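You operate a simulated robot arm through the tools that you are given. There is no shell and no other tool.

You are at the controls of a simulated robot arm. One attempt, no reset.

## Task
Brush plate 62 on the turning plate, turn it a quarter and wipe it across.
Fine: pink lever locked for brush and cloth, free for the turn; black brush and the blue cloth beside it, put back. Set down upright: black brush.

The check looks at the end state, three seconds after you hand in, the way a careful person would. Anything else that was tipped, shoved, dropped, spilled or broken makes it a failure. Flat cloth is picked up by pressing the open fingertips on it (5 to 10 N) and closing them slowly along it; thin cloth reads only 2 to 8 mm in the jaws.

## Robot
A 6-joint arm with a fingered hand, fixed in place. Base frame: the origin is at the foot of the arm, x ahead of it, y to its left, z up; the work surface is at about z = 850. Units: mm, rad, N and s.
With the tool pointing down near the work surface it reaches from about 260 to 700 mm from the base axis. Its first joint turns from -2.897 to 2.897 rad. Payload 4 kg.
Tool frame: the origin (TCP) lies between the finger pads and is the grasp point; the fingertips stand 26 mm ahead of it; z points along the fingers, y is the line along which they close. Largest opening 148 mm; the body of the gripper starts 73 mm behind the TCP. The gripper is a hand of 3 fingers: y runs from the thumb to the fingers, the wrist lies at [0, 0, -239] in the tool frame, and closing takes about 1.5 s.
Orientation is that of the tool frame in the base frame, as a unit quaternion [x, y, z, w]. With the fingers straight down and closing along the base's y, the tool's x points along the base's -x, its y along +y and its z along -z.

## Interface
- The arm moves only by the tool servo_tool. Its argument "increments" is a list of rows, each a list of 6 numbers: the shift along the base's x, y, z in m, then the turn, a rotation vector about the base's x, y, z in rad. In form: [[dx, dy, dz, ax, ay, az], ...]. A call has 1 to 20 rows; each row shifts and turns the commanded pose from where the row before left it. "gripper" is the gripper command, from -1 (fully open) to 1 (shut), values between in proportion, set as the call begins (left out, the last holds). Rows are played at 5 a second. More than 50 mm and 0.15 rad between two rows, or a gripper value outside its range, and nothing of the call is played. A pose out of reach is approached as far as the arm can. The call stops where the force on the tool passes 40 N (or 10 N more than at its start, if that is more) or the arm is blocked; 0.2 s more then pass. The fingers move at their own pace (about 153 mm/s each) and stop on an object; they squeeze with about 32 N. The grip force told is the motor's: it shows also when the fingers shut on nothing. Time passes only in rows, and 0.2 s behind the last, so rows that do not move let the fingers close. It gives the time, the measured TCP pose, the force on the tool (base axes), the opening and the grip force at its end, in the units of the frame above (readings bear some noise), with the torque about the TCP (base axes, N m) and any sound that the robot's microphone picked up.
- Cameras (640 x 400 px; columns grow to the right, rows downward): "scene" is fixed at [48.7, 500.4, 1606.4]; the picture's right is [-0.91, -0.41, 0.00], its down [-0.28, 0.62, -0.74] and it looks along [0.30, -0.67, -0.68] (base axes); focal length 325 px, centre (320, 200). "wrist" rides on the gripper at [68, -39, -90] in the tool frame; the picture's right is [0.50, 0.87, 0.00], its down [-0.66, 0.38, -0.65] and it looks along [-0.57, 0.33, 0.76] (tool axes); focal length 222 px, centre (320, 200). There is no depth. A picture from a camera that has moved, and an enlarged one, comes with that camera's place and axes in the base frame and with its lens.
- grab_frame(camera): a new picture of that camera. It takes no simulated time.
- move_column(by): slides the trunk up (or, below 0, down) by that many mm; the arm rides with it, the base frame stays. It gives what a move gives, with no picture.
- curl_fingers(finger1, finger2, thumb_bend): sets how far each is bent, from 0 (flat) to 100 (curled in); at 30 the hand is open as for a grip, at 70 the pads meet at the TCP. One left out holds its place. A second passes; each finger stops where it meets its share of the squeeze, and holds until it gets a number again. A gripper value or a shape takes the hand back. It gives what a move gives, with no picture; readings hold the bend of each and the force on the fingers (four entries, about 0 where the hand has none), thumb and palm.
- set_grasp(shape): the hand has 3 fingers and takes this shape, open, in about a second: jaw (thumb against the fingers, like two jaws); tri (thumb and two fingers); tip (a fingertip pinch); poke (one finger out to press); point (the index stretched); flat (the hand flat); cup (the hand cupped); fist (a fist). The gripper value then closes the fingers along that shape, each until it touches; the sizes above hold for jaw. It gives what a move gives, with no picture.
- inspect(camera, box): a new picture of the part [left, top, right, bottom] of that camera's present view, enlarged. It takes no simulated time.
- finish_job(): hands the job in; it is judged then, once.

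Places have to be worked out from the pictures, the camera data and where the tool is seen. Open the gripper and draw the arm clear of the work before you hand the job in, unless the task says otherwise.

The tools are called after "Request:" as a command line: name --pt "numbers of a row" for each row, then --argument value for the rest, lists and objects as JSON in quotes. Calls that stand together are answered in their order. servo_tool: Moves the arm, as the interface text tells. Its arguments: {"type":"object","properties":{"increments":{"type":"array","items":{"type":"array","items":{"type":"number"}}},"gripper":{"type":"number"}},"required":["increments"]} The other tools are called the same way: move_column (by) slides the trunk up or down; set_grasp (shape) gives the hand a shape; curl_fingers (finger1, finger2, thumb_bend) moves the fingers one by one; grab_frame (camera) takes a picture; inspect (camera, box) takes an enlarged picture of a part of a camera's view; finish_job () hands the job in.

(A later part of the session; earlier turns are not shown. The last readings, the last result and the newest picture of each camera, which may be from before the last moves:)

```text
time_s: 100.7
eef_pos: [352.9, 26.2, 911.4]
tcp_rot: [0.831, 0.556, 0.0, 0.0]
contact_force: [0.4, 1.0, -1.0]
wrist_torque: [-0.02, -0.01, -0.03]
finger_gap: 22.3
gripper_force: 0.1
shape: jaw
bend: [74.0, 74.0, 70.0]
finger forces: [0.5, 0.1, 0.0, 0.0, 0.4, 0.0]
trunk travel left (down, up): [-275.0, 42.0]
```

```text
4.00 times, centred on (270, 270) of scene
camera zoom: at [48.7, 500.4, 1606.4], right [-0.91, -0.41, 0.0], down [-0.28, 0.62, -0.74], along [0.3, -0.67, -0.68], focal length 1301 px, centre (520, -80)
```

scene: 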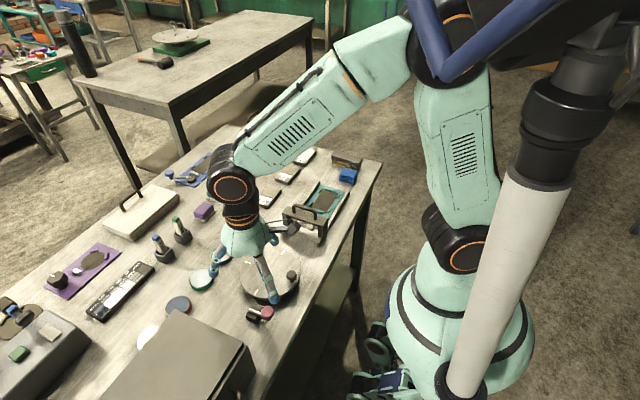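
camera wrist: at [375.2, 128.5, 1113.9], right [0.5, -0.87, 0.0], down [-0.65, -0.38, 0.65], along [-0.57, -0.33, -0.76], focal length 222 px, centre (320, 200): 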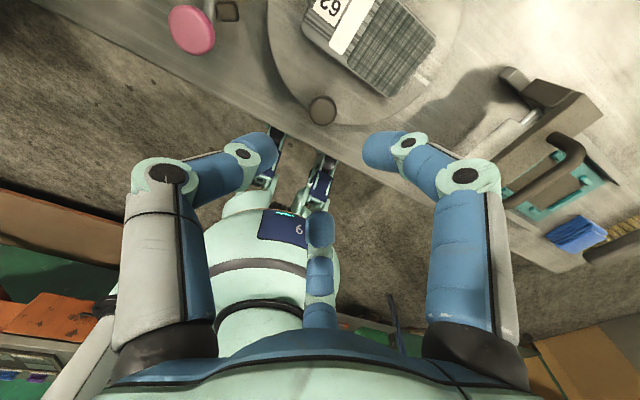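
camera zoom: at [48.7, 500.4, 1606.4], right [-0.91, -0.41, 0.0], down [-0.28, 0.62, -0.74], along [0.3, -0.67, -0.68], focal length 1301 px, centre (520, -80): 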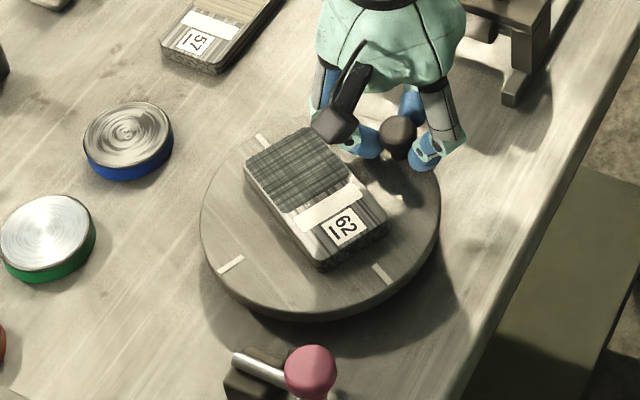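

Request:
servo_tool --pt "0.0042 -0.0016 0 0 0 0.0654" --pt "0.0043 -0.0014 0 0 0 0.0655" --pt "0.0044 -0.0011 0 0 0 0.0654" --pt "0.0044 -0.0008 0 0 0 0.0655" --pt "0.0045 -0.0005 0 0 0 0.0654" --pt "0.0045 -0.0003 0 0 0 0.0655" --pt "0 0 0 0 0 0" --gripper 0.7

Request:
inspect --camera "scene" --box '[220, 220, 320, 320]'

Request:
inspect --camera "scene" --box '[225, 235, 310, 310]'

Request:
grab_frame --camera "wrist"

```text
time_s: 102.3
eef_pos: [378.7, 19.3, 910.9]
tcp_rot: [0.707, 0.707, 0.0, 0.0]
contact_force: [-0.7, 0.5, 0.0]
wrist_torque: [-0.01, -0.02, -0.01]
finger_gap: 22.1
gripper_force: 0.1
shape: jaw
bend: [74.0, 74.0, 70.0]
finger forces: [0.5, 0.1, 0.0, 0.1, 0.1, 0.0]
trunk travel left (down, up): [-275.0, 42.0]
```

```text
4.00 times, centred on (270, 270) of scene
camera zoom: at [48.7, 500.4, 1606.4], right [-0.91, -0.41, 0.0], down [-0.28, 0.62, -0.74], along [0.3, -0.67, -0.68], focal length 1301 px, centre (520, -80)
```

zoom: 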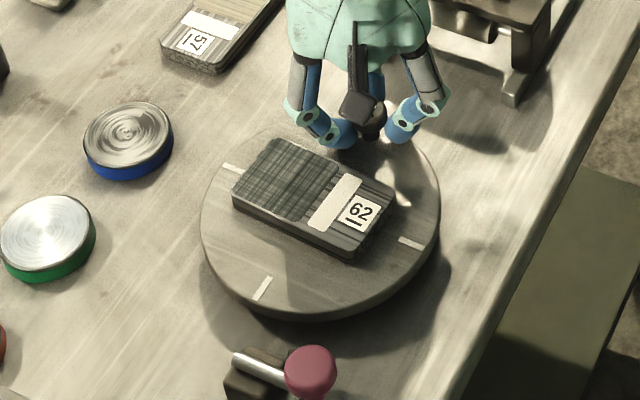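

```text
5.33 times, centred on (268, 272) of scene
camera zoom: at [48.7, 500.4, 1606.4], right [-0.91, -0.41, 0.0], down [-0.28, 0.62, -0.74], along [0.3, -0.67, -0.68], focal length 1735 px, centre (600, -187)
```

zoom: 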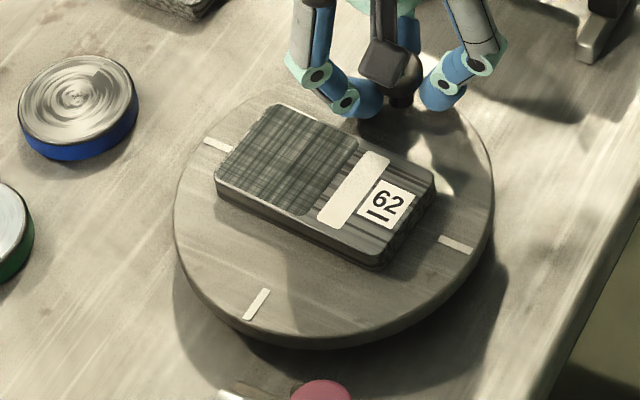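

```text
taken
camera wrist: at [339.8, 86.9, 1002.9], right [0.86, 0.5, 0.0], down [0.38, -0.65, 0.65], along [0.33, -0.57, -0.76], focal length 222 px, centre (320, 200)
```

wrist: 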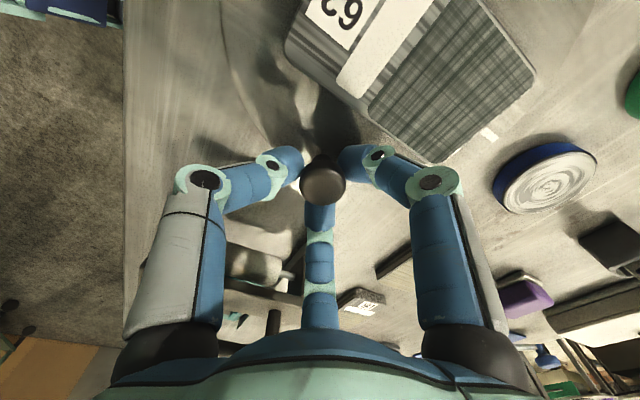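

The ticks nearly line up with their original spots. The table is about 1° short of 90°, so I nudge the knob 2.5 mm further.

Request:
servo_tool --pt "0.0015 0 0 0 0 0" --pt "0.001 0 0 0 0 0" --pt "0 0 0 0 0 0" --gripper 0.7

Request:
inspect --camera "scene" --box '[225, 235, 310, 310]'

```text
time_s: 103.1
eef_pos: [380.5, 20.2, 911.9]
tcp_rot: [0.707, 0.707, 0.0, 0.0]
contact_force: [0.5, 0.5, -0.1]
wrist_torque: [0.03, 0.02, 0.03]
finger_gap: 22.3
gripper_force: 0.2
shape: jaw
bend: [74.0, 74.0, 70.0]
finger forces: [0.2, 0.1, 0.1, 0.0, 0.3, 0.0]
trunk travel left (down, up): [-275.0, 42.0]
```

```text
5.33 times, centred on (268, 272) of scene
camera zoom: at [48.7, 500.4, 1606.4], right [-0.91, -0.41, 0.0], down [-0.28, 0.62, -0.74], along [0.3, -0.67, -0.68], focal length 1735 px, centre (600, -187)
```

zoom: 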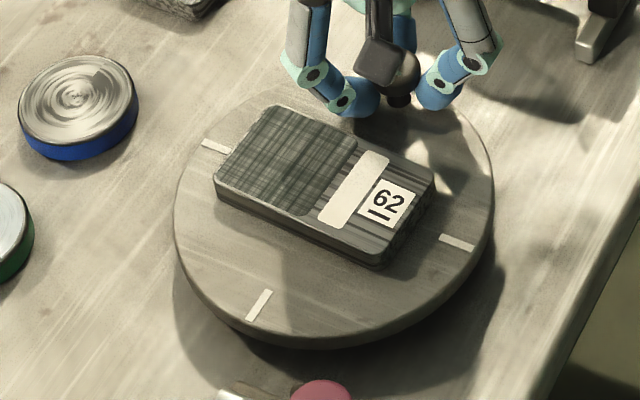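

The ticks now coincide with the original marks: a quarter turn. I open just enough, rise, and go back to the lever, turning the hand back on the way.

Request:
servo_tool --pt "0 0 0 0 0 0" --pt "0 0 0 0 0 0" --pt "0 0 0 0 0 0" --pt "0 0 0.01 0 0 0" --pt "0 0 0.02 0 0 0" --pt "0 0 0.035 0 0 0" --pt "0 0 0.04 0 0 0" --gripper 0.46

Request:
inspect --camera "scene" --box '[225, 235, 310, 310]'

Request:
servo_tool --pt "-0.006 0.0168 0 0 0 -0.1428" --pt "-0.006 0.0168 0 0 0 -0.1428" --pt "-0.006 0.0168 0 0 0 -0.1428" --pt "-0.006 0.0168 0 0 0 -0.1428" --pt "-0.006 0.0168 0 0 0 -0.1428" --pt "-0.006 0.0168 0 0 0 -0.1428" --pt "-0.006 0.0168 0 0 0 -0.1428" --pt "-0.006 0.0168 0 0 0 -0.1428" --pt "-0.006 0.0168 0 0 0 -0.1428" --pt "-0.006 0.0168 0 0 0 -0.1428" --pt "-0.006 0.0168 0 0 0 -0.1428" --pt "0 0 0 0 0 0" --gripper 0.2

Request:
grab_frame --camera "wrist"

```text
time_s: 104.7
eef_pos: [380.6, 20.8, 1016.5]
tcp_rot: [0.706, 0.708, 0.0, 0.0]
contact_force: [0.3, 0.0, -0.4]
wrist_torque: [0.02, -0.01, 0.0]
finger_gap: 39.6
gripper_force: 0.0
shape: jaw
bend: [76.0, 76.0, 70.0]
finger forces: [0.0, 0.0, 0.0, 0.0, 0.0, 0.0]
trunk travel left (down, up): [-275.0, 42.0]
```

```text
5.33 times, centred on (268, 272) of scene
camera zoom: at [48.7, 500.4, 1606.4], right [-0.91, -0.41, 0.0], down [-0.28, 0.62, -0.74], along [0.3, -0.67, -0.68], focal length 1735 px, centre (600, -187)
```

zoom: 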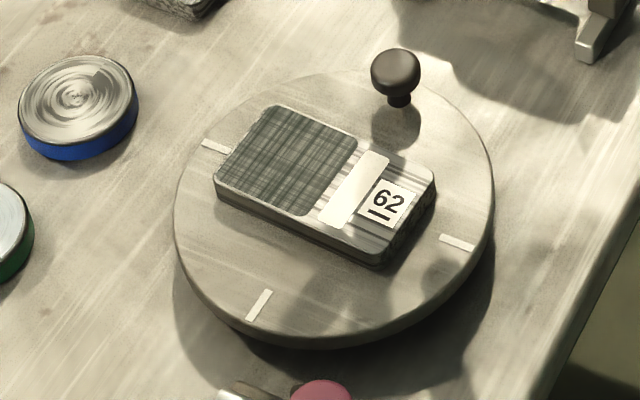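

```text
time_s: 107.3
eef_pos: [316.4, 204.0, 1016.3]
tcp_rot: [1.0, 0.0, 0.0, 0.0]
contact_force: [-0.2, -0.4, 0.6]
wrist_torque: [0.02, 0.0, 0.01]
finger_gap: 58.9
gripper_force: 0.0
shape: jaw
bend: [77.0, 77.0, 70.0]
finger forces: [0.0, 0.0, 0.0, 0.0, 0.0, 0.0]
trunk travel left (down, up): [-275.0, 42.0]
```

```text
taken
camera wrist: at [383.3, 243.3, 1107.1], right [0.5, -0.87, 0.0], down [-0.66, -0.38, 0.65], along [-0.57, -0.33, -0.76], focal length 222 px, centre (320, 200)
```

wrist: 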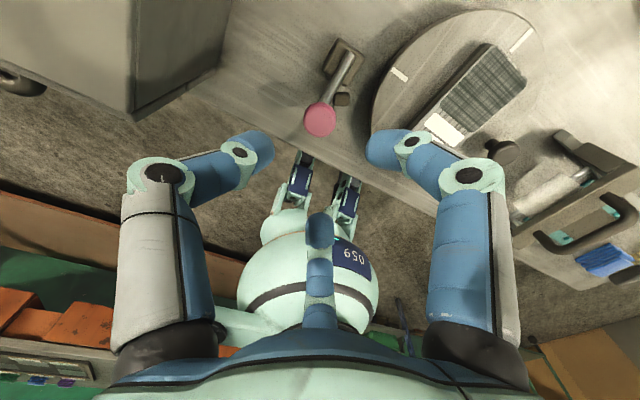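

The plate is now at a right angle to before. I lower onto the pink knob (316, 205) and swing the lever back to locked.

Request:
servo_tool --pt "0 0.001 -0.03 0 0 0" --pt "0 0 -0.03 0 0 0" --pt "0 0 -0.03 0 0 0" --pt "0 0 -0.012 0 0 0" --pt "0 0 0 0 0 0" --gripper 0.2

Request:
servo_tool --pt "0 0 0 0 0 0" --pt "0 0 0 0 0 0" --pt "0 0 0 0 0 0" --gripper 0.72

Request:
servo_tool --pt "0 -0.004 0 0 0 0" --pt "0.0005 -0.0039 0 0 0 0" --pt "0.0005 -0.0039 0 0 0 0" --pt "0.0011 -0.0038 0 0 0 0" --pt "0.0012 -0.0037 0 0 0 0" --pt "0.0017 -0.0035 0 0 0 0" --pt "0.0018 -0.0034 0 0 0 0" --pt "0.0024 -0.0032 0 0 0 0" --pt "0.0024 -0.0031 0 0 0 0" --pt "0.0028 -0.0027 0 0 0 0" --pt "0.0029 -0.0027 0 0 0 0" --pt "0.0031 -0.002 0 0 0 0" --pt "0.0031 -0.002 0 0 0 0" --pt "0.003 -0.0015 0 0 0 0" --pt "0.003 -0.001 0 0 0 0" --pt "0 0 0 0 0 0" --gripper 0.72

Request:
grab_frame --camera "wrist"

```text
time_s: 108.5
eef_pos: [315.3, 205.5, 914.2]
tcp_rot: [1.0, 0.001, 0.0, 0.0]
contact_force: [0.1, 0.1, 0.6]
wrist_torque: [0.03, 0.0, 0.01]
finger_gap: 59.0
gripper_force: 0.1
shape: jaw
bend: [77.0, 77.0, 70.0]
finger forces: [0.0, 0.0, 0.0, 0.0, 0.0, 0.0]
trunk travel left (down, up): [-275.0, 42.0]
```

```text
time_s: 109.3
eef_pos: [315.3, 206.0, 914.0]
tcp_rot: [1.0, 0.001, 0.0, 0.0]
contact_force: [-0.3, -0.1, -1.0]
wrist_torque: [0.0, 0.0, 0.01]
finger_gap: 21.4
gripper_force: 0.1
shape: jaw
bend: [74.0, 74.0, 70.0]
finger forces: [0.9, 0.5, 0.0, 0.0, 1.1, 0.1]
trunk travel left (down, up): [-275.0, 42.0]
```

```text
time_s: 112.7
eef_pos: [344.7, 161.1, 916.8]
tcp_rot: [1.0, 0.001, -0.001, 0.0]
contact_force: [-1.9, 4.6, -2.4]
wrist_torque: [0.03, 0.01, 0.03]
finger_gap: 21.5
gripper_force: 0.0
shape: jaw
bend: [74.0, 73.0, 70.0]
finger forces: [0.0, 1.4, 0.0, 0.0, 3.5, 0.0]
trunk travel left (down, up): [-275.0, 42.0]
```

```text
taken
camera wrist: at [412.3, 200.3, 1005.9], right [0.5, -0.87, 0.0], down [-0.66, -0.38, 0.65], along [-0.57, -0.33, -0.76], focal length 222 px, centre (320, 200)
```

wrist: 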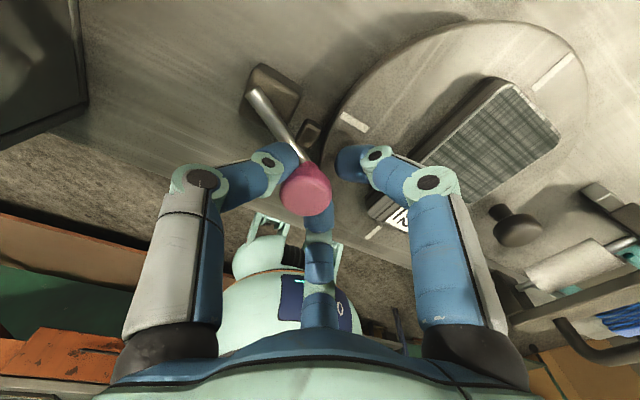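

The lever is against its lock stop (knob ≈ (338, 167)). I re-centre, open, rise and verify.

Request:
servo_tool --pt "-0.003 0.003 0 0 0 0" --pt "-0.0025 0.0025 0 0 0 0" --pt "0 0 0 0 0 0" --gripper 0.65

Request:
servo_tool --pt "0 0 0 0 0 0" --pt "0 0 0 0 0 0" --pt "0 0 0.02 0 0 0" --pt "0 0 0.04 0 0 0" --pt "0 0 0.045 0 0 0" --pt "0 0 0 0 0 0" --gripper 0.2

Request:
grab_frame --camera "wrist"

Request:
inspect --camera "wrist" --box '[260, 40, 380, 140]'

Request:
inspect --camera "scene" --box '[210, 220, 330, 330]'

```text
time_s: 113.5
eef_pos: [338.4, 166.9, 914.1]
tcp_rot: [1.0, 0.001, 0.001, 0.0]
contact_force: [1.1, 0.7, -1.3]
wrist_torque: [-0.01, 0.01, 0.0]
finger_gap: 26.0
gripper_force: 0.0
shape: jaw
bend: [75.0, 75.0, 70.0]
finger forces: [0.0, 0.4, 0.0, 0.0, 0.3, 0.0]
trunk travel left (down, up): [-275.0, 42.0]
```

```text
time_s: 114.9
eef_pos: [338.2, 166.8, 1019.4]
tcp_rot: [1.0, 0.001, 0.0, 0.0]
contact_force: [-0.2, 0.0, 0.8]
wrist_torque: [-0.02, -0.01, 0.01]
finger_gap: 59.0
gripper_force: 0.1
shape: jaw
bend: [77.0, 77.0, 70.0]
finger forces: [0.0, 0.0, 0.0, 0.1, 0.0, 0.0]
trunk travel left (down, up): [-275.0, 42.0]
```

```text
taken
camera wrist: at [406.7, 205.6, 1110.6], right [0.5, -0.87, 0.0], down [-0.65, -0.38, 0.65], along [-0.57, -0.33, -0.76], focal length 222 px, centre (320, 200)
```

wrist: 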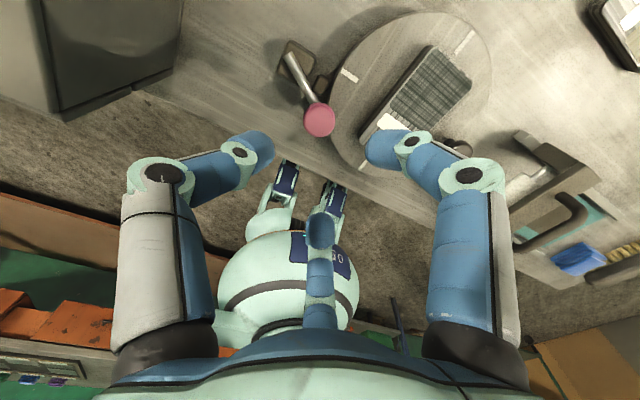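

```text
4.00 times, centred on (320, 90) of wrist
camera zoom: at [406.7, 205.6, 1110.6], right [0.5, -0.87, 0.0], down [-0.65, -0.38, 0.65], along [-0.57, -0.33, -0.76], focal length 888 px, centre (320, 640)
```

zoom: 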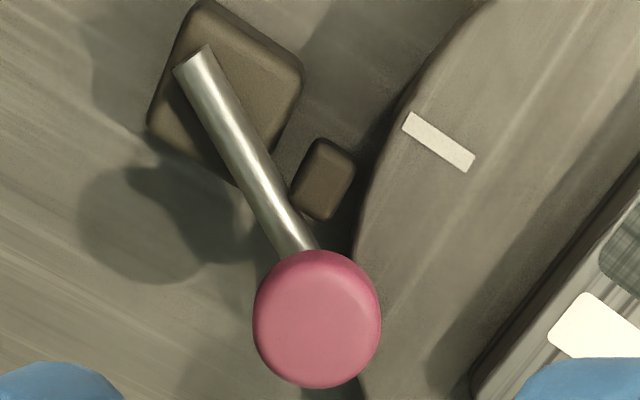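

```text
3.64 times, centred on (270, 275) of scene
camera zoom: at [48.7, 500.4, 1606.4], right [-0.91, -0.41, 0.0], down [-0.28, 0.62, -0.74], along [0.3, -0.67, -0.68], focal length 1183 px, centre (502, -73)
```

zoom: 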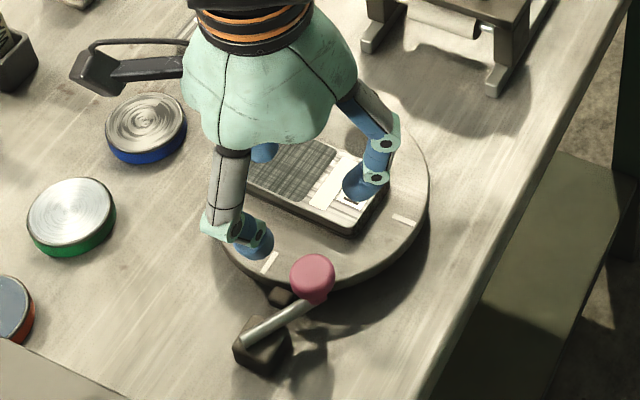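

The lever is locked exactly as before. Now the blue cloth: a folded stack of about 62×45 mm, centre ≈ (342, -398). I fly there and turn the hand 90°, so the thumb is toward -x and the fingers are on the ±y sides.

Request:
servo_tool --pt "0 0 0.035 0 0 0" --pt "0 -0.0435 0 0 0 0.1208" --pt "0 -0.0435 0 0 0 0.1208" --pt "0 -0.0435 0 0 0 0.1208" --pt "0 -0.0435 0 0 0 0.1208" --pt "0 -0.0435 0 0 0 0.1208" --pt "0 -0.0435 0 0 0 0.1208" --pt "0 -0.0435 0 0 0 0.1208" --pt "0 -0.0435 0 0 0 0.1208" --pt "0 -0.0435 0 0 0 0.1208" --pt "0 -0.0435 0 0 0 0.1208" --pt "0 -0.0435 0 0 0 0.1208" --pt "0 -0.0435 0 0 0 0.1208" --pt "0 -0.0435 0 0 0 0.1208" --pt "0 0 -0.03 0 0 0" --pt "0 0 -0.03 0 0 0" --pt "0 0 0 0 0 0" --gripper 0.05

Request:
grab_frame --camera "wrist"

Request:
inspect --camera "wrist" --box '[220, 60, 420, 200]'

Request:
inspect --camera "scene" --box '[310, 120, 380, 190]'

```text
time_s: 118.5
eef_pos: [340.1, -398.4, 994.0]
tcp_rot: [0.706, 0.708, 0.0, 0.0]
contact_force: [-0.1, 0.4, 0.2]
wrist_torque: [-0.04, -0.02, -0.01]
finger_gap: 70.0
gripper_force: 0.0
shape: jaw
bend: [38.0, 38.0, 70.0]
finger forces: [0.0, 0.0, 0.0, 0.0, 0.1, 0.0]
trunk travel left (down, up): [-275.0, 42.0]
```

```text
taken
camera wrist: at [299.7, -331.6, 1085.3], right [0.87, 0.5, 0.0], down [0.38, -0.65, 0.65], along [0.33, -0.57, -0.76], focal length 222 px, centre (320, 200)
```

wrist: 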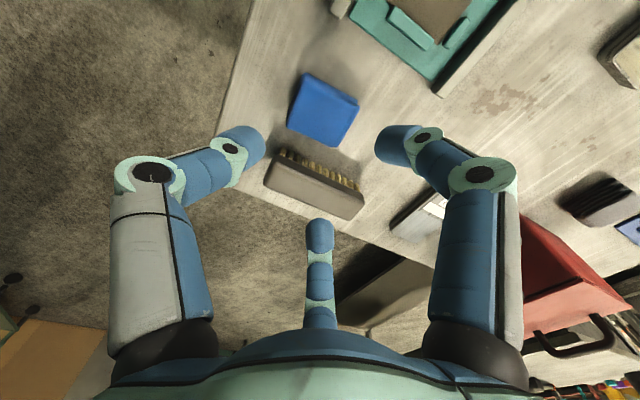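

```text
2.86 times, centred on (320, 130) of wrist
camera zoom: at [299.7, -331.6, 1085.3], right [0.87, 0.5, 0.0], down [0.38, -0.65, 0.65], along [0.33, -0.57, -0.76], focal length 635 px, centre (320, 400)
```

zoom: 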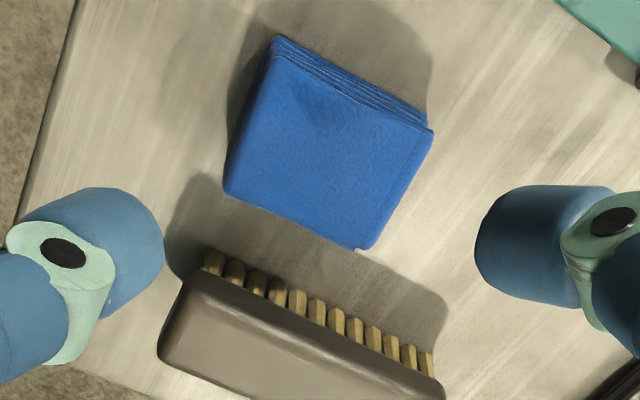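

```text
5.71 times, centred on (345, 155) of scene
camera zoom: at [48.7, 500.4, 1606.4], right [-0.91, -0.41, 0.0], down [-0.28, 0.62, -0.74], along [0.3, -0.67, -0.68], focal length 1859 px, centre (177, 457)
```

zoom: 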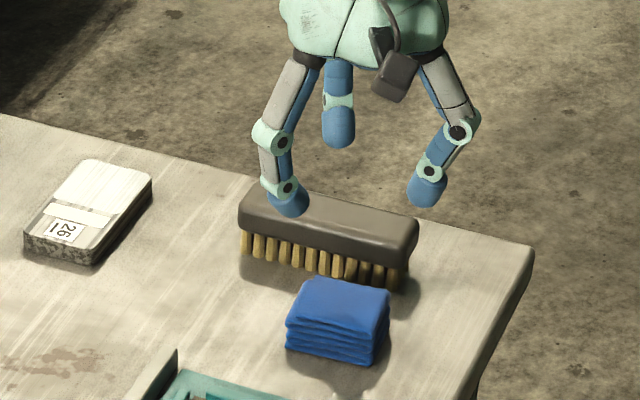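

The cloth stack is about 57×45 mm with its top at z≈868, centre (341.5, -398.5), yawed about 5°. I align to it, descend, and check before closing.

Request:
servo_tool --pt "0.0015 0 -0.03 0 0 0.08" --pt "0 0 -0.03 0 0 0" --pt "0 0 -0.025 0 0 0" --pt "0 0 -0.012 0 0 0" --pt "0 0 0 0 0 0" --gripper 0.05

Request:
grab_frame --camera "wrist"

Request:
inspect --camera "scene" --box '[310, 120, 380, 190]'

```text
time_s: 119.7
eef_pos: [341.7, -398.7, 898.1]
tcp_rot: [0.678, 0.735, 0.0, 0.0]
contact_force: [0.4, -0.2, -0.3]
wrist_torque: [0.02, 0.02, 0.01]
finger_gap: 70.1
gripper_force: 0.1
shape: jaw
bend: [38.0, 38.0, 70.0]
finger forces: [0.0, 0.1, 0.1, 0.1, 0.0, 0.0]
trunk travel left (down, up): [-275.0, 42.0]
```

```text
taken
camera wrist: at [296.3, -335.0, 988.8], right [0.82, 0.57, 0.0], down [0.43, -0.62, 0.65], along [0.37, -0.54, -0.76], focal length 222 px, centre (320, 200)
```

wrist: 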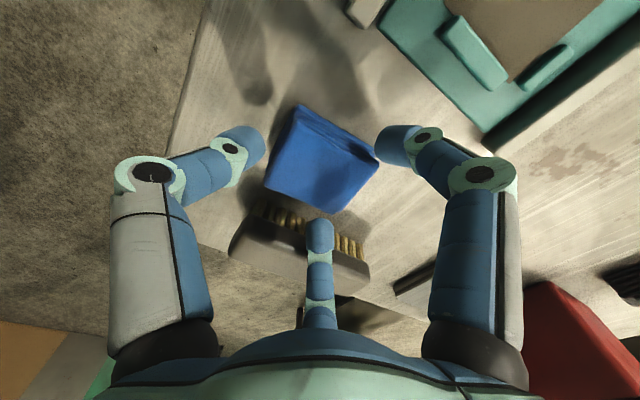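

```text
5.71 times, centred on (345, 155) of scene
camera zoom: at [48.7, 500.4, 1606.4], right [-0.91, -0.41, 0.0], down [-0.28, 0.62, -0.74], along [0.3, -0.67, -0.68], focal length 1859 px, centre (177, 457)
```

zoom: 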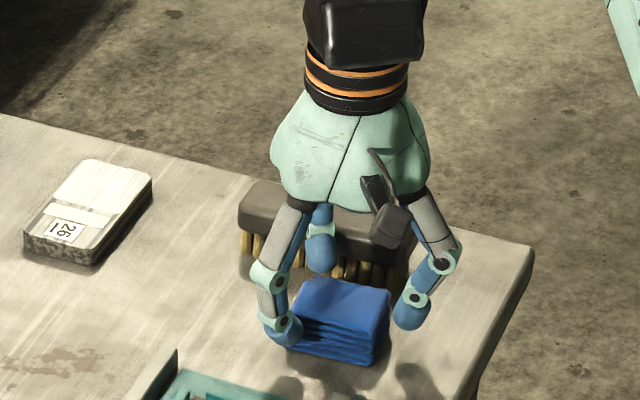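

Alignment is good, with about 14 mm clear of the brush. I lower to z=882 and close slowly on the stack.

Request:
servo_tool --pt "0 0 -0.008 0 0 0" --pt "0 0 -0.007 0 0 0" --pt "0 0 0 0 0 0" --gripper 0.05

Request:
servo_tool --pt "0 0 0 0 0 0" --pt "0 0 0 0 0 0" --gripper 0.25

Request:
servo_tool --pt "0 0 0 0 0 0" --pt "0 0 0 0 0 0" --pt "0 0 0 0 0 0" --gripper 0.4

Request:
grab_frame --camera "wrist"

```text
time_s: 120.5
eef_pos: [341.0, -399.2, 883.0]
tcp_rot: [0.678, 0.735, 0.0, 0.0]
contact_force: [0.0, 0.1, -0.3]
wrist_torque: [0.01, 0.0, -0.01]
finger_gap: 70.0
gripper_force: 0.1
shape: jaw
bend: [38.0, 38.0, 70.0]
finger forces: [0.0, 0.4, 0.0, 0.0, 0.0, 0.0]
trunk travel left (down, up): [-275.0, 42.0]
```

```text
time_s: 121.1
eef_pos: [341.6, -398.8, 883.5]
tcp_rot: [0.678, 0.735, 0.0, -0.001]
contact_force: [-0.8, -0.3, 0.1]
wrist_torque: [0.02, -0.02, 0.01]
finger_gap: 56.1
gripper_force: 0.1
shape: jaw
bend: [77.0, 77.0, 70.0]
finger forces: [0.2, 0.0, 0.1, 0.0, 0.2, 0.0]
trunk travel left (down, up): [-275.0, 42.0]
```

```text
time_s: 121.9
eef_pos: [340.7, -398.6, 883.0]
tcp_rot: [0.678, 0.735, 0.0, 0.0]
contact_force: [0.4, 0.6, -0.3]
wrist_torque: [0.0, -0.02, -0.01]
finger_gap: 46.4
gripper_force: 32.5
shape: jaw
bend: [77.0, 77.0, 70.0]
finger forces: [25.8, 25.1, 0.1, 0.0, 28.5, 0.0]
trunk travel left (down, up): [-275.0, 42.0]
```

```text
taken
camera wrist: at [296.0, -334.9, 974.0], right [0.82, 0.57, 0.0], down [0.43, -0.62, 0.65], along [0.37, -0.54, -0.76], focal length 222 px, centre (320, 200)
```

wrist: 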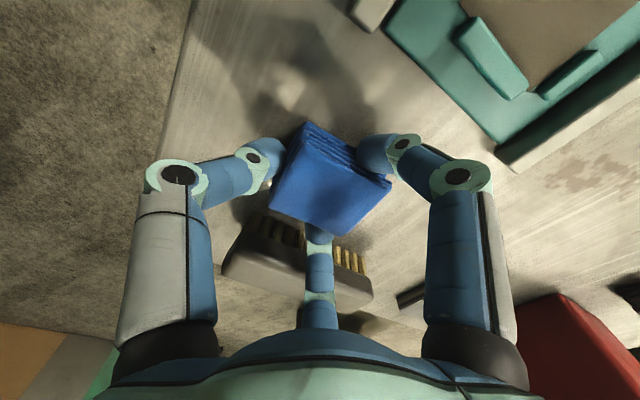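

The cloth is gripped (gap 46 mm, ~26–28 N per digit). I lift a little and look.

Request:
servo_tool --pt "0 0 0 0 0 0" --pt "0 0 0.005 0 0 0" --pt "0 0 0.015 0 0 0" --pt "0 0 0.03 0 0 0" --pt "0 0 0.04 0 0 0" --pt "0 0 0.04 0 0 0" --pt "0 0 0 0 0 0" --gripper 0.7

Request:
grab_frame --camera "wrist"

Request:
inspect --camera "scene" --box '[310, 100, 380, 190]'

```text
time_s: 123.5
eef_pos: [341.6, -399.4, 1012.8]
tcp_rot: [0.679, 0.735, 0.0, 0.0]
contact_force: [0.6, 0.2, -0.8]
wrist_torque: [0.02, -0.02, -0.01]
finger_gap: 46.3
gripper_force: 31.6
shape: jaw
bend: [77.0, 77.0, 70.0]
finger forces: [25.9, 25.1, 0.0, 0.0, 28.3, 0.0]
trunk travel left (down, up): [-275.0, 42.0]
```

```text
taken
camera wrist: at [296.3, -335.2, 1104.1], right [0.82, 0.57, 0.0], down [0.43, -0.62, 0.65], along [0.37, -0.54, -0.76], focal length 222 px, centre (320, 200)
```

wrist: 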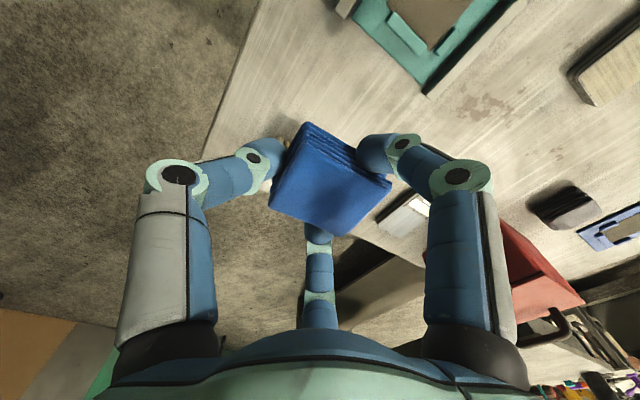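

```text
4.44 times, centred on (345, 145) of scene
camera zoom: at [48.7, 500.4, 1606.4], right [-0.91, -0.41, 0.0], down [-0.28, 0.62, -0.74], along [0.3, -0.67, -0.68], focal length 1446 px, centre (209, 444)
```

zoom: 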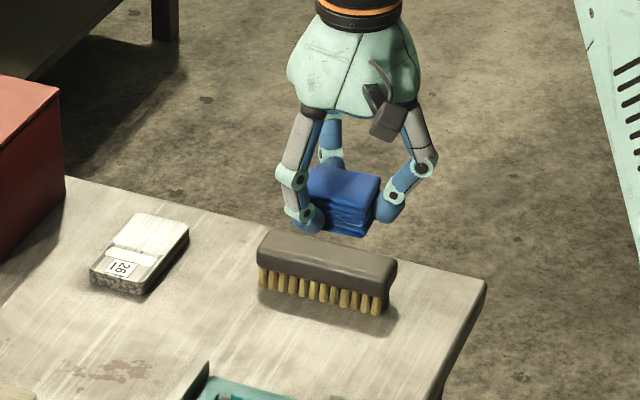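

The cloth came up intact as a folded stack. I carry it to above the plate: x≈396 (over the brushed area), starting at the -y side, y≈64.

Request:
servo_tool --pt "0 0 0.03 0 0 -0.08" --pt "0.00495 0.0421 0 0 0 0" --pt "0.00495 0.0421 0 0 0 0" --pt "0.00495 0.0421 0 0 0 0" --pt "0.00495 0.0421 0 0 0 0" --pt "0.00495 0.0421 0 0 0 0" --pt "0.00495 0.0421 0 0 0 0" --pt "0.00495 0.0421 0 0 0 0" --pt "0.00495 0.0421 0 0 0 0" --pt "0.00495 0.0421 0 0 0 0" --pt "0.00495 0.0421 0 0 0 0" --pt "0.00495 0.0421 0 0 0 0" --pt "0 0 0 0 0 0" --gripper 0.7

Request:
grab_frame --camera "wrist"

Request:
inspect --camera "scene" --box '[210, 190, 330, 320]'

```text
time_s: 126.3
eef_pos: [395.6, 65.3, 1043.1]
tcp_rot: [0.707, 0.707, 0.0, 0.0]
contact_force: [0.2, 0.2, -0.3]
wrist_torque: [0.01, -0.01, 0.0]
finger_gap: 45.7
gripper_force: 32.6
shape: jaw
bend: [77.0, 77.0, 70.0]
finger forces: [25.9, 25.2, 0.2, 0.0, 27.6, 0.0]
trunk travel left (down, up): [-275.0, 42.0]
```

```text
taken
camera wrist: at [356.1, 131.8, 1134.4], right [0.87, 0.5, 0.0], down [0.38, -0.66, 0.65], along [0.33, -0.57, -0.76], focal length 222 px, centre (320, 200)
```

wrist: 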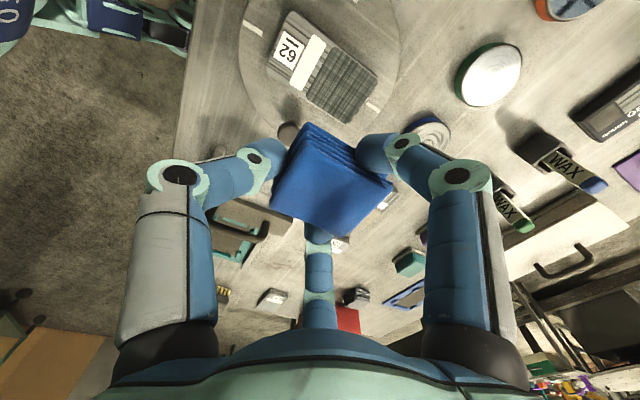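

```text
3.08 times, centred on (270, 255) of scene
camera zoom: at [48.7, 500.4, 1606.4], right [-0.91, -0.41, 0.0], down [-0.28, 0.62, -0.74], along [0.3, -0.67, -0.68], focal length 1001 px, centre (474, 31)
```

zoom: 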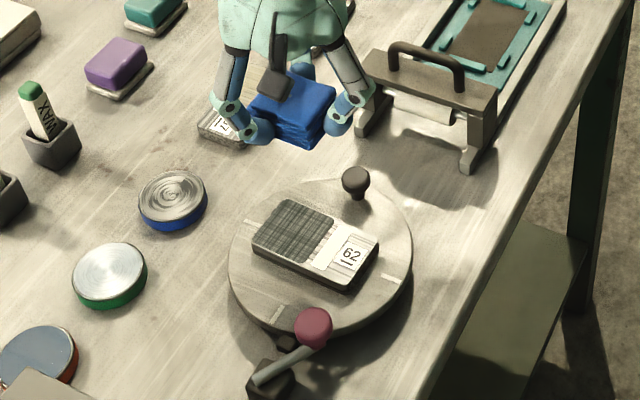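

The plate lies at x 333–427, y 64–117. I centre the cloth over the brushed area (396, 90) and descend to just above contact.

Request:
servo_tool --pt "0.001 0.025 -0.03 0 0 0" --pt "0 0 -0.03 0 0 0" --pt "0 0 -0.03 0 0 0" --pt "0 0 -0.016 0 0 0" --pt "0 0 0 0 0 0" --gripper 0.7

Request:
servo_tool --pt "0 0 -0.002 0 0 0" --pt "0 0 -0.0015 0 0 0" --pt "0 0 0 0 0 0" --gripper 0.7

Request:
servo_tool --pt "0 0 -0.0015 0 0 0" --pt "0 0 0 0 0 0" --gripper 0.7

Request:
inspect --camera "scene" --box '[220, 220, 320, 310]'

```text
time_s: 127.5
eef_pos: [396.5, 89.0, 936.6]
tcp_rot: [0.707, 0.708, -0.001, -0.001]
contact_force: [0.2, 0.3, -0.1]
wrist_torque: [-0.02, 0.0, -0.02]
finger_gap: 45.3
gripper_force: 32.3
shape: jaw
bend: [77.0, 77.0, 70.0]
finger forces: [26.0, 25.2, 0.1, 0.1, 27.5, 0.0]
trunk travel left (down, up): [-275.0, 42.0]
```

```text
time_s: 128.3
eef_pos: [397.1, 90.1, 933.9]
tcp_rot: [0.707, 0.707, 0.0, 0.0]
contact_force: [-0.6, -0.8, -1.4]
wrist_torque: [-0.01, -0.01, -0.03]
finger_gap: 45.9
gripper_force: 31.7
shape: jaw
bend: [77.0, 77.0, 70.0]
finger forces: [26.0, 25.2, 0.0, 0.0, 27.6, 0.1]
trunk travel left (down, up): [-275.0, 42.0]
```

```text
time_s: 128.9
eef_pos: [396.5, 88.4, 932.1]
tcp_rot: [0.707, 0.707, 0.0, -0.001]
contact_force: [0.0, -1.0, -0.2]
wrist_torque: [0.0, -0.01, 0.0]
finger_gap: 45.5
gripper_force: 32.4
shape: jaw
bend: [77.0, 77.0, 70.0]
finger forces: [26.0, 25.2, 0.0, 0.1, 27.7, 0.1]
trunk travel left (down, up): [-275.0, 42.0]
```

```text
4.44 times, centred on (270, 265) of scene
camera zoom: at [48.7, 500.4, 1606.4], right [-0.91, -0.41, 0.0], down [-0.28, 0.62, -0.74], along [0.3, -0.67, -0.68], focal length 1446 px, centre (542, -89)
```

zoom: 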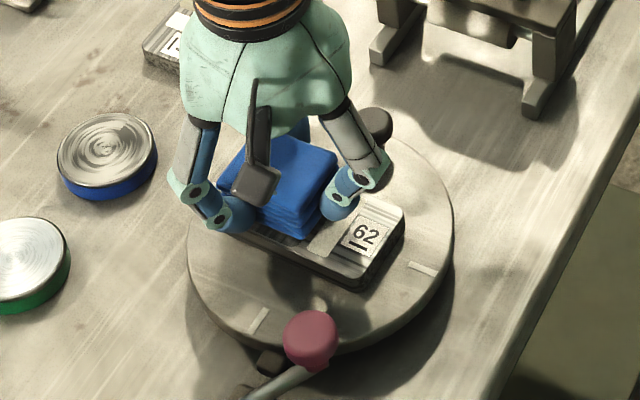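

Request:
servo_tool --pt "0 0 -0.001 0 0 0" --pt "0 0 -0.001 0 0 0" --pt "0 0 0 0 0 0" --gripper 0.7

Request:
servo_tool --pt "0 0 -0.001 0 0 0" --pt "0 0 0 0 0 0" --gripper 0.7

```text
time_s: 129.7
eef_pos: [396.8, 90.1, 928.5]
tcp_rot: [0.707, 0.707, 0.0, -0.001]
contact_force: [-0.7, -0.7, -0.2]
wrist_torque: [-0.01, -0.01, 0.01]
finger_gap: 45.4
gripper_force: 31.7
shape: jaw
bend: [77.0, 77.0, 70.0]
finger forces: [26.0, 25.2, 0.1, 0.1, 27.6, 0.0]
trunk travel left (down, up): [-275.0, 42.0]
```

```text
time_s: 130.3
eef_pos: [396.1, 90.6, 929.4]
tcp_rot: [0.707, 0.707, 0.0, 0.0]
contact_force: [-0.3, 0.3, -0.9]
wrist_torque: [0.02, -0.01, 0.02]
finger_gap: 45.6
gripper_force: 32.2
shape: jaw
bend: [77.0, 77.0, 70.0]
finger forces: [26.0, 25.1, 0.1, 0.0, 27.6, 0.1]
trunk travel left (down, up): [-275.0, 42.0]
```

No contact yet at z≈929; I continue 1 mm at a time.

Request:
servo_tool --pt "0 0 -0.001 0 0 0" --pt "0 0 0 0 0 0" --gripper 0.7

Request:
servo_tool --pt "0 0 -0.001 0 0 0" --pt "0 0 0 0 0 0" --gripper 0.7

Request:
inspect --camera "scene" --box '[240, 230, 300, 290]'

```text
time_s: 130.9
eef_pos: [397.2, 88.6, 927.2]
tcp_rot: [0.707, 0.707, 0.001, 0.0]
contact_force: [-0.8, 1.2, 3.2]
wrist_torque: [0.05, 0.01, -0.01]
finger_gap: 45.6
gripper_force: 32.1
shape: jaw
bend: [77.0, 77.0, 70.0]
finger forces: [26.2, 25.2, 0.0, 0.1, 28.1, 0.0]
trunk travel left (down, up): [-275.0, 42.0]
```

```text
time_s: 131.5
eef_pos: [398.1, 88.4, 927.4]
tcp_rot: [0.707, 0.707, 0.0, 0.001]
contact_force: [-0.8, 1.3, 13.4]
wrist_torque: [0.04, 0.02, -0.01]
finger_gap: 45.7
gripper_force: 32.5
shape: jaw
bend: [77.0, 77.0, 70.0]
finger forces: [27.8, 26.1, 0.0, 0.0, 30.1, 0.1]
trunk travel left (down, up): [-275.0, 42.0]
```

```text
6.67 times, centred on (270, 260) of scene
camera zoom: at [48.7, 500.4, 1606.4], right [-0.91, -0.41, 0.0], down [-0.28, 0.62, -0.74], along [0.3, -0.67, -0.68], focal length 2169 px, centre (653, -200)
```

zoom: 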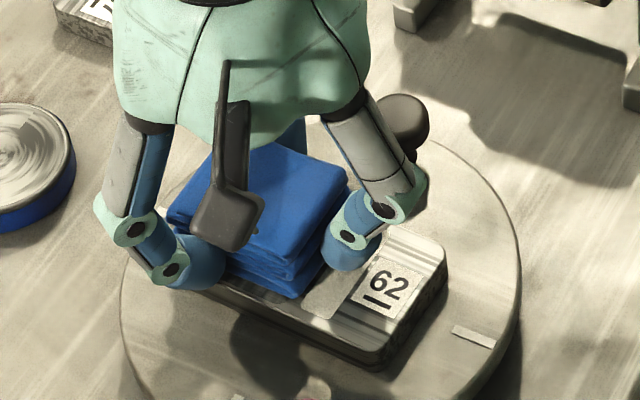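

Cloth contact at 13 N. I ease half a millimetre and wipe across: first toward -y to the edge, then full strokes to +y and back.

Request:
servo_tool --pt "0 0 0.0005 0 0 0" --pt "0 -0.005 0 0 0 0" --pt "0 -0.005 0 0 0 0" --pt "0 -0.005 0 0 0 0" --pt "0 -0.005 0 0 0 0" --pt "0 -0.003 0 0 0 0" --gripper 0.7

Request:
inspect --camera "scene" --box '[225, 220, 315, 310]'

```text
time_s: 132.9
eef_pos: [397.3, 66.9, 927.7]
tcp_rot: [0.708, 0.706, 0.0, -0.001]
contact_force: [0.3, 2.9, 8.1]
wrist_torque: [0.13, -0.04, 0.01]
finger_gap: 46.1
gripper_force: 31.7
shape: jaw
bend: [77.0, 77.0, 70.0]
finger forces: [29.2, 25.4, 0.1, 0.0, 29.6, 0.0]
trunk travel left (down, up): [-275.0, 42.0]
```

```text
4.44 times, centred on (270, 265) of scene
camera zoom: at [48.7, 500.4, 1606.4], right [-0.91, -0.41, 0.0], down [-0.28, 0.62, -0.74], along [0.3, -0.67, -0.68], focal length 1446 px, centre (542, -89)
```

zoom: 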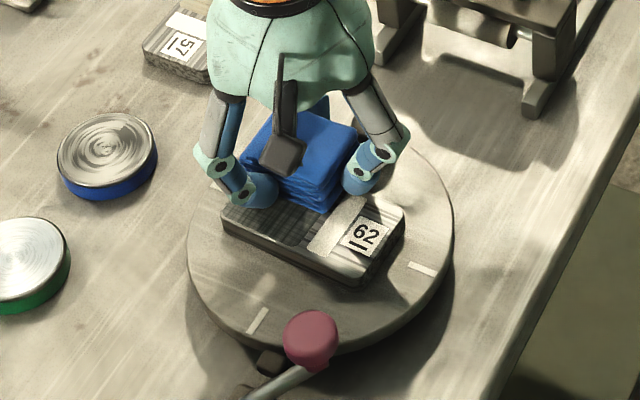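

Steady at 8 N with 3 N drag, and the plate unmoved. Now the full stroke across to the +y edge and back.

Request:
servo_tool --pt "0 0.006 0 0 0 0" --pt "0 0.006 0 0 0 0" --pt "0 0.006 0 0 0 0" --pt "0 0.006 0 0 0 0" --pt "0 0.006 0 0 0 0" --pt "0 0.006 0 0 0 0" --pt "0 0.006 0 0 0 0" --pt "0 0.006 0 0 0 0" --gripper 0.7

Request:
inspect --camera "scene" --box '[225, 220, 315, 310]'

Request:
servo_tool --pt "0 -0.006 0 0 0 0" --pt "0 -0.006 0 0 0 0" --pt "0 -0.006 0 0 0 0" --pt "0 -0.006 0 0 0 0" --pt "0 -0.006 0 0 0 0" --pt "0 -0.006 0 0 0 0" --pt "0 -0.006 0 0 0 0" --pt "0 -0.006 0 0 0 0" --gripper 0.7

Request:
inspect --camera "scene" --box '[225, 220, 315, 310]'

```text
time_s: 134.7
eef_pos: [396.7, 112.9, 927.4]
tcp_rot: [0.707, 0.707, 0.0, 0.0]
contact_force: [-0.6, -4.0, 7.3]
wrist_torque: [-0.07, -0.01, -0.02]
finger_gap: 46.2
gripper_force: 32.0
shape: jaw
bend: [77.0, 77.0, 70.0]
finger forces: [26.5, 28.2, 0.0, 0.0, 29.5, 0.0]
trunk travel left (down, up): [-275.0, 42.0]
```

```text
4.44 times, centred on (270, 265) of scene
camera zoom: at [48.7, 500.4, 1606.4], right [-0.91, -0.41, 0.0], down [-0.28, 0.62, -0.74], along [0.3, -0.67, -0.68], focal length 1446 px, centre (542, -89)
```

zoom: 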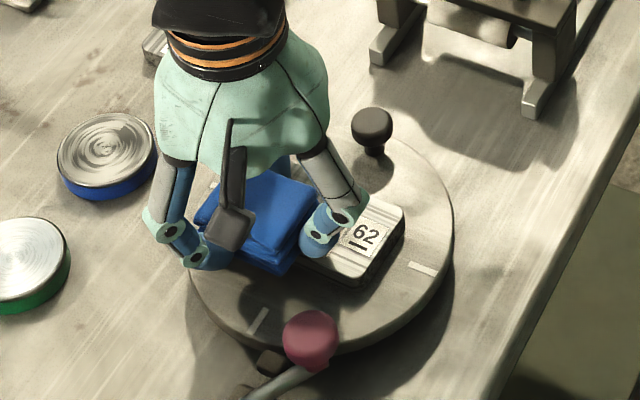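

```text
time_s: 136.5
eef_pos: [397.4, 65.5, 926.3]
tcp_rot: [0.707, 0.707, 0.0, -0.001]
contact_force: [0.3, 1.8, 4.9]
wrist_torque: [0.11, -0.01, 0.02]
finger_gap: 45.9
gripper_force: 32.2
shape: jaw
bend: [77.0, 77.0, 70.0]
finger forces: [28.5, 25.6, 0.1, 0.0, 28.8, 0.1]
trunk travel left (down, up): [-275.0, 42.0]
```

```text
4.44 times, centred on (270, 265) of scene
camera zoom: at [48.7, 500.4, 1606.4], right [-0.91, -0.41, 0.0], down [-0.28, 0.62, -0.74], along [0.3, -0.67, -0.68], focal length 1446 px, centre (542, -89)
```

zoom: 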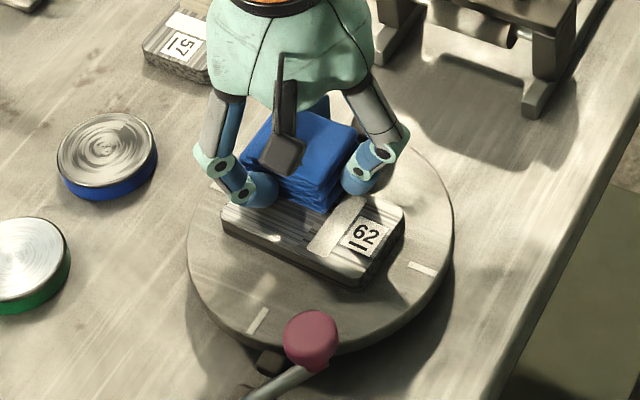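

The wipe is clearing the dark film to bright metal. One more stroke to +y and back, then I lift and look.

Request:
servo_tool --pt "0 0.006 -0.0002 0 0 0" --pt "0 0.006 0 0 0 0" --pt "0 0.006 0 0 0 0" --pt "0 0.006 0 0 0 0" --pt "0 0.006 0 0 0 0" --pt "0 0.006 0 0 0 0" --pt "0 0.006 0 0 0 0" --pt "0 0.006 0 0 0 0" --pt "0 -0.006 0 0 0 0" --pt "0 -0.006 0 0 0 0" --pt "0 -0.006 0 0 0 0" --pt "0 -0.006 0 0 0 0" --pt "0 -0.006 0 0 0 0" --pt "0 -0.006 0 0 0 0" --pt "0 -0.006 0 0 0 0" --pt "0 -0.006 0 0 0 0" --gripper 0.7

Request:
servo_tool --pt "0 0 0.01 0 0 0" --pt "0 0 0.03 0 0 0" --pt "0 0 0.04 0 0 0" --pt "0 -0.03 0.03 0 0 0" --pt "0 -0.045 0 0 0 0" --pt "0 -0.045 0 0 0 0" --gripper 0.7

Request:
inspect --camera "scene" --box '[235, 230, 305, 300]'

Request:
inspect --camera "scene" --box '[225, 235, 310, 310]'

```text
time_s: 139.9
eef_pos: [397.6, 65.9, 927.8]
tcp_rot: [0.707, 0.707, 0.001, 0.0]
contact_force: [0.3, 6.0, 11.8]
wrist_torque: [0.14, -0.03, -0.02]
finger_gap: 46.1
gripper_force: 32.0
shape: jaw
bend: [77.0, 77.0, 69.0]
finger forces: [30.1, 25.5, 0.0, 0.1, 29.2, 0.0]
trunk travel left (down, up): [-275.0, 42.0]
```

```text
time_s: 141.3
eef_pos: [397.8, -55.8, 1037.6]
tcp_rot: [0.707, 0.707, 0.0, 0.0]
contact_force: [0.1, -0.2, -0.4]
wrist_torque: [0.0, 0.01, 0.03]
finger_gap: 45.9
gripper_force: 31.8
shape: jaw
bend: [77.0, 77.0, 69.0]
finger forces: [27.3, 26.5, 0.0, 0.0, 27.9, 0.1]
trunk travel left (down, up): [-275.0, 42.0]
```

```text
5.71 times, centred on (270, 265) of scene
camera zoom: at [48.7, 500.4, 1606.4], right [-0.91, -0.41, 0.0], down [-0.28, 0.62, -0.74], along [0.3, -0.67, -0.68], focal length 1859 px, centre (606, -171)
```

zoom: 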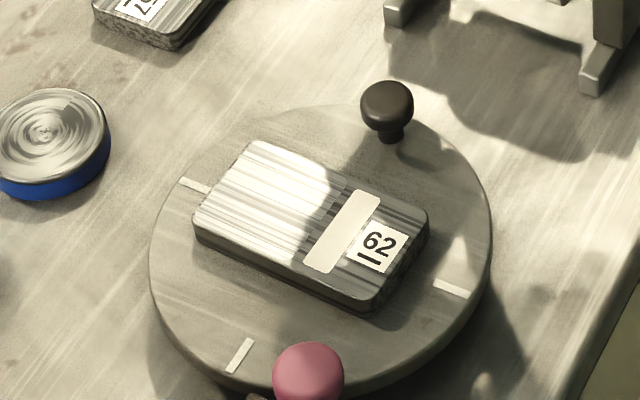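

```text
5.33 times, centred on (268, 272) of scene
camera zoom: at [48.7, 500.4, 1606.4], right [-0.91, -0.41, 0.0], down [-0.28, 0.62, -0.74], along [0.3, -0.67, -0.68], focal length 1735 px, centre (600, -187)
```

zoom: 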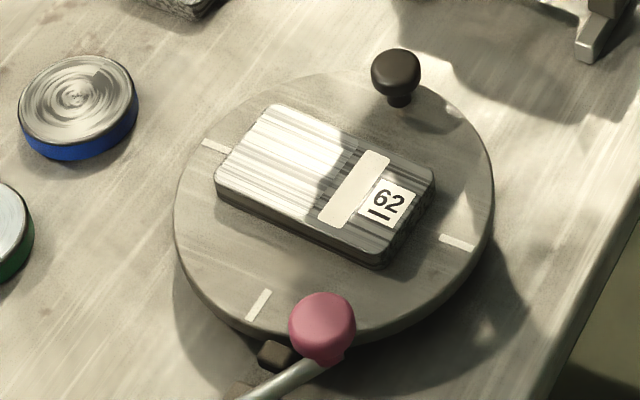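

The area now looks bright like the finished plate 26. I zoom in on the strip's edge, where a few darker marks remain.

Request:
inspect --camera "scene" --box '[252, 250, 290, 285]'

Request:
inspect --camera "scene" --box '[285, 140, 325, 175]'

Request:
inspect --camera "wrist" --box '[240, 0, 420, 120]'

```text
11.43 times, centred on (271, 268) of scene
camera zoom: at [48.7, 500.4, 1606.4], right [-0.91, -0.41, 0.0], down [-0.28, 0.62, -0.74], along [0.3, -0.67, -0.68], focal length 3718 px, centre (880, -571)
```

zoom: 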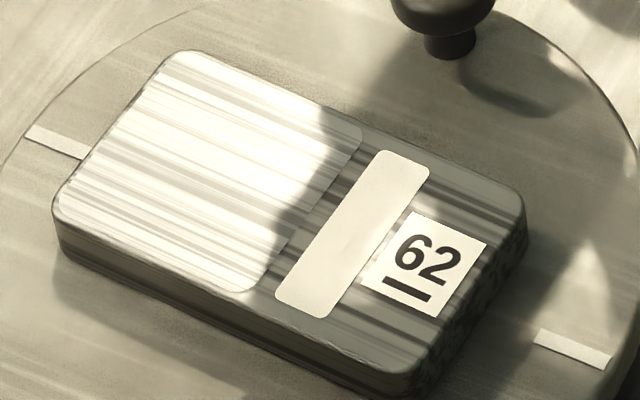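

```text
11.43 times, centred on (305, 158) of scene
camera zoom: at [48.7, 500.4, 1606.4], right [-0.91, -0.41, 0.0], down [-0.28, 0.62, -0.74], along [0.3, -0.67, -0.68], focal length 3718 px, centre (491, 686)
```

zoom: 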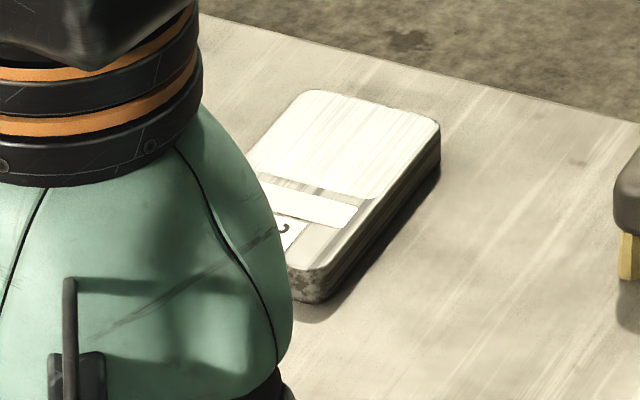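

```text
3.33 times, centred on (330, 60) of wrist
camera zoom: at [358.4, 12.0, 1128.4], right [0.87, 0.5, 0.0], down [0.38, -0.66, 0.65], along [0.33, -0.57, -0.76], focal length 740 px, centre (287, 667)
```

zoom: 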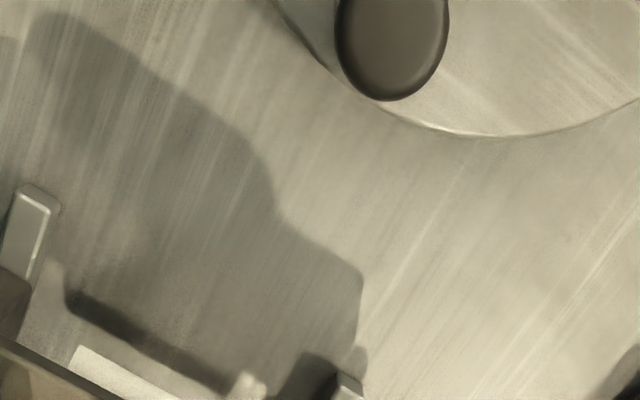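

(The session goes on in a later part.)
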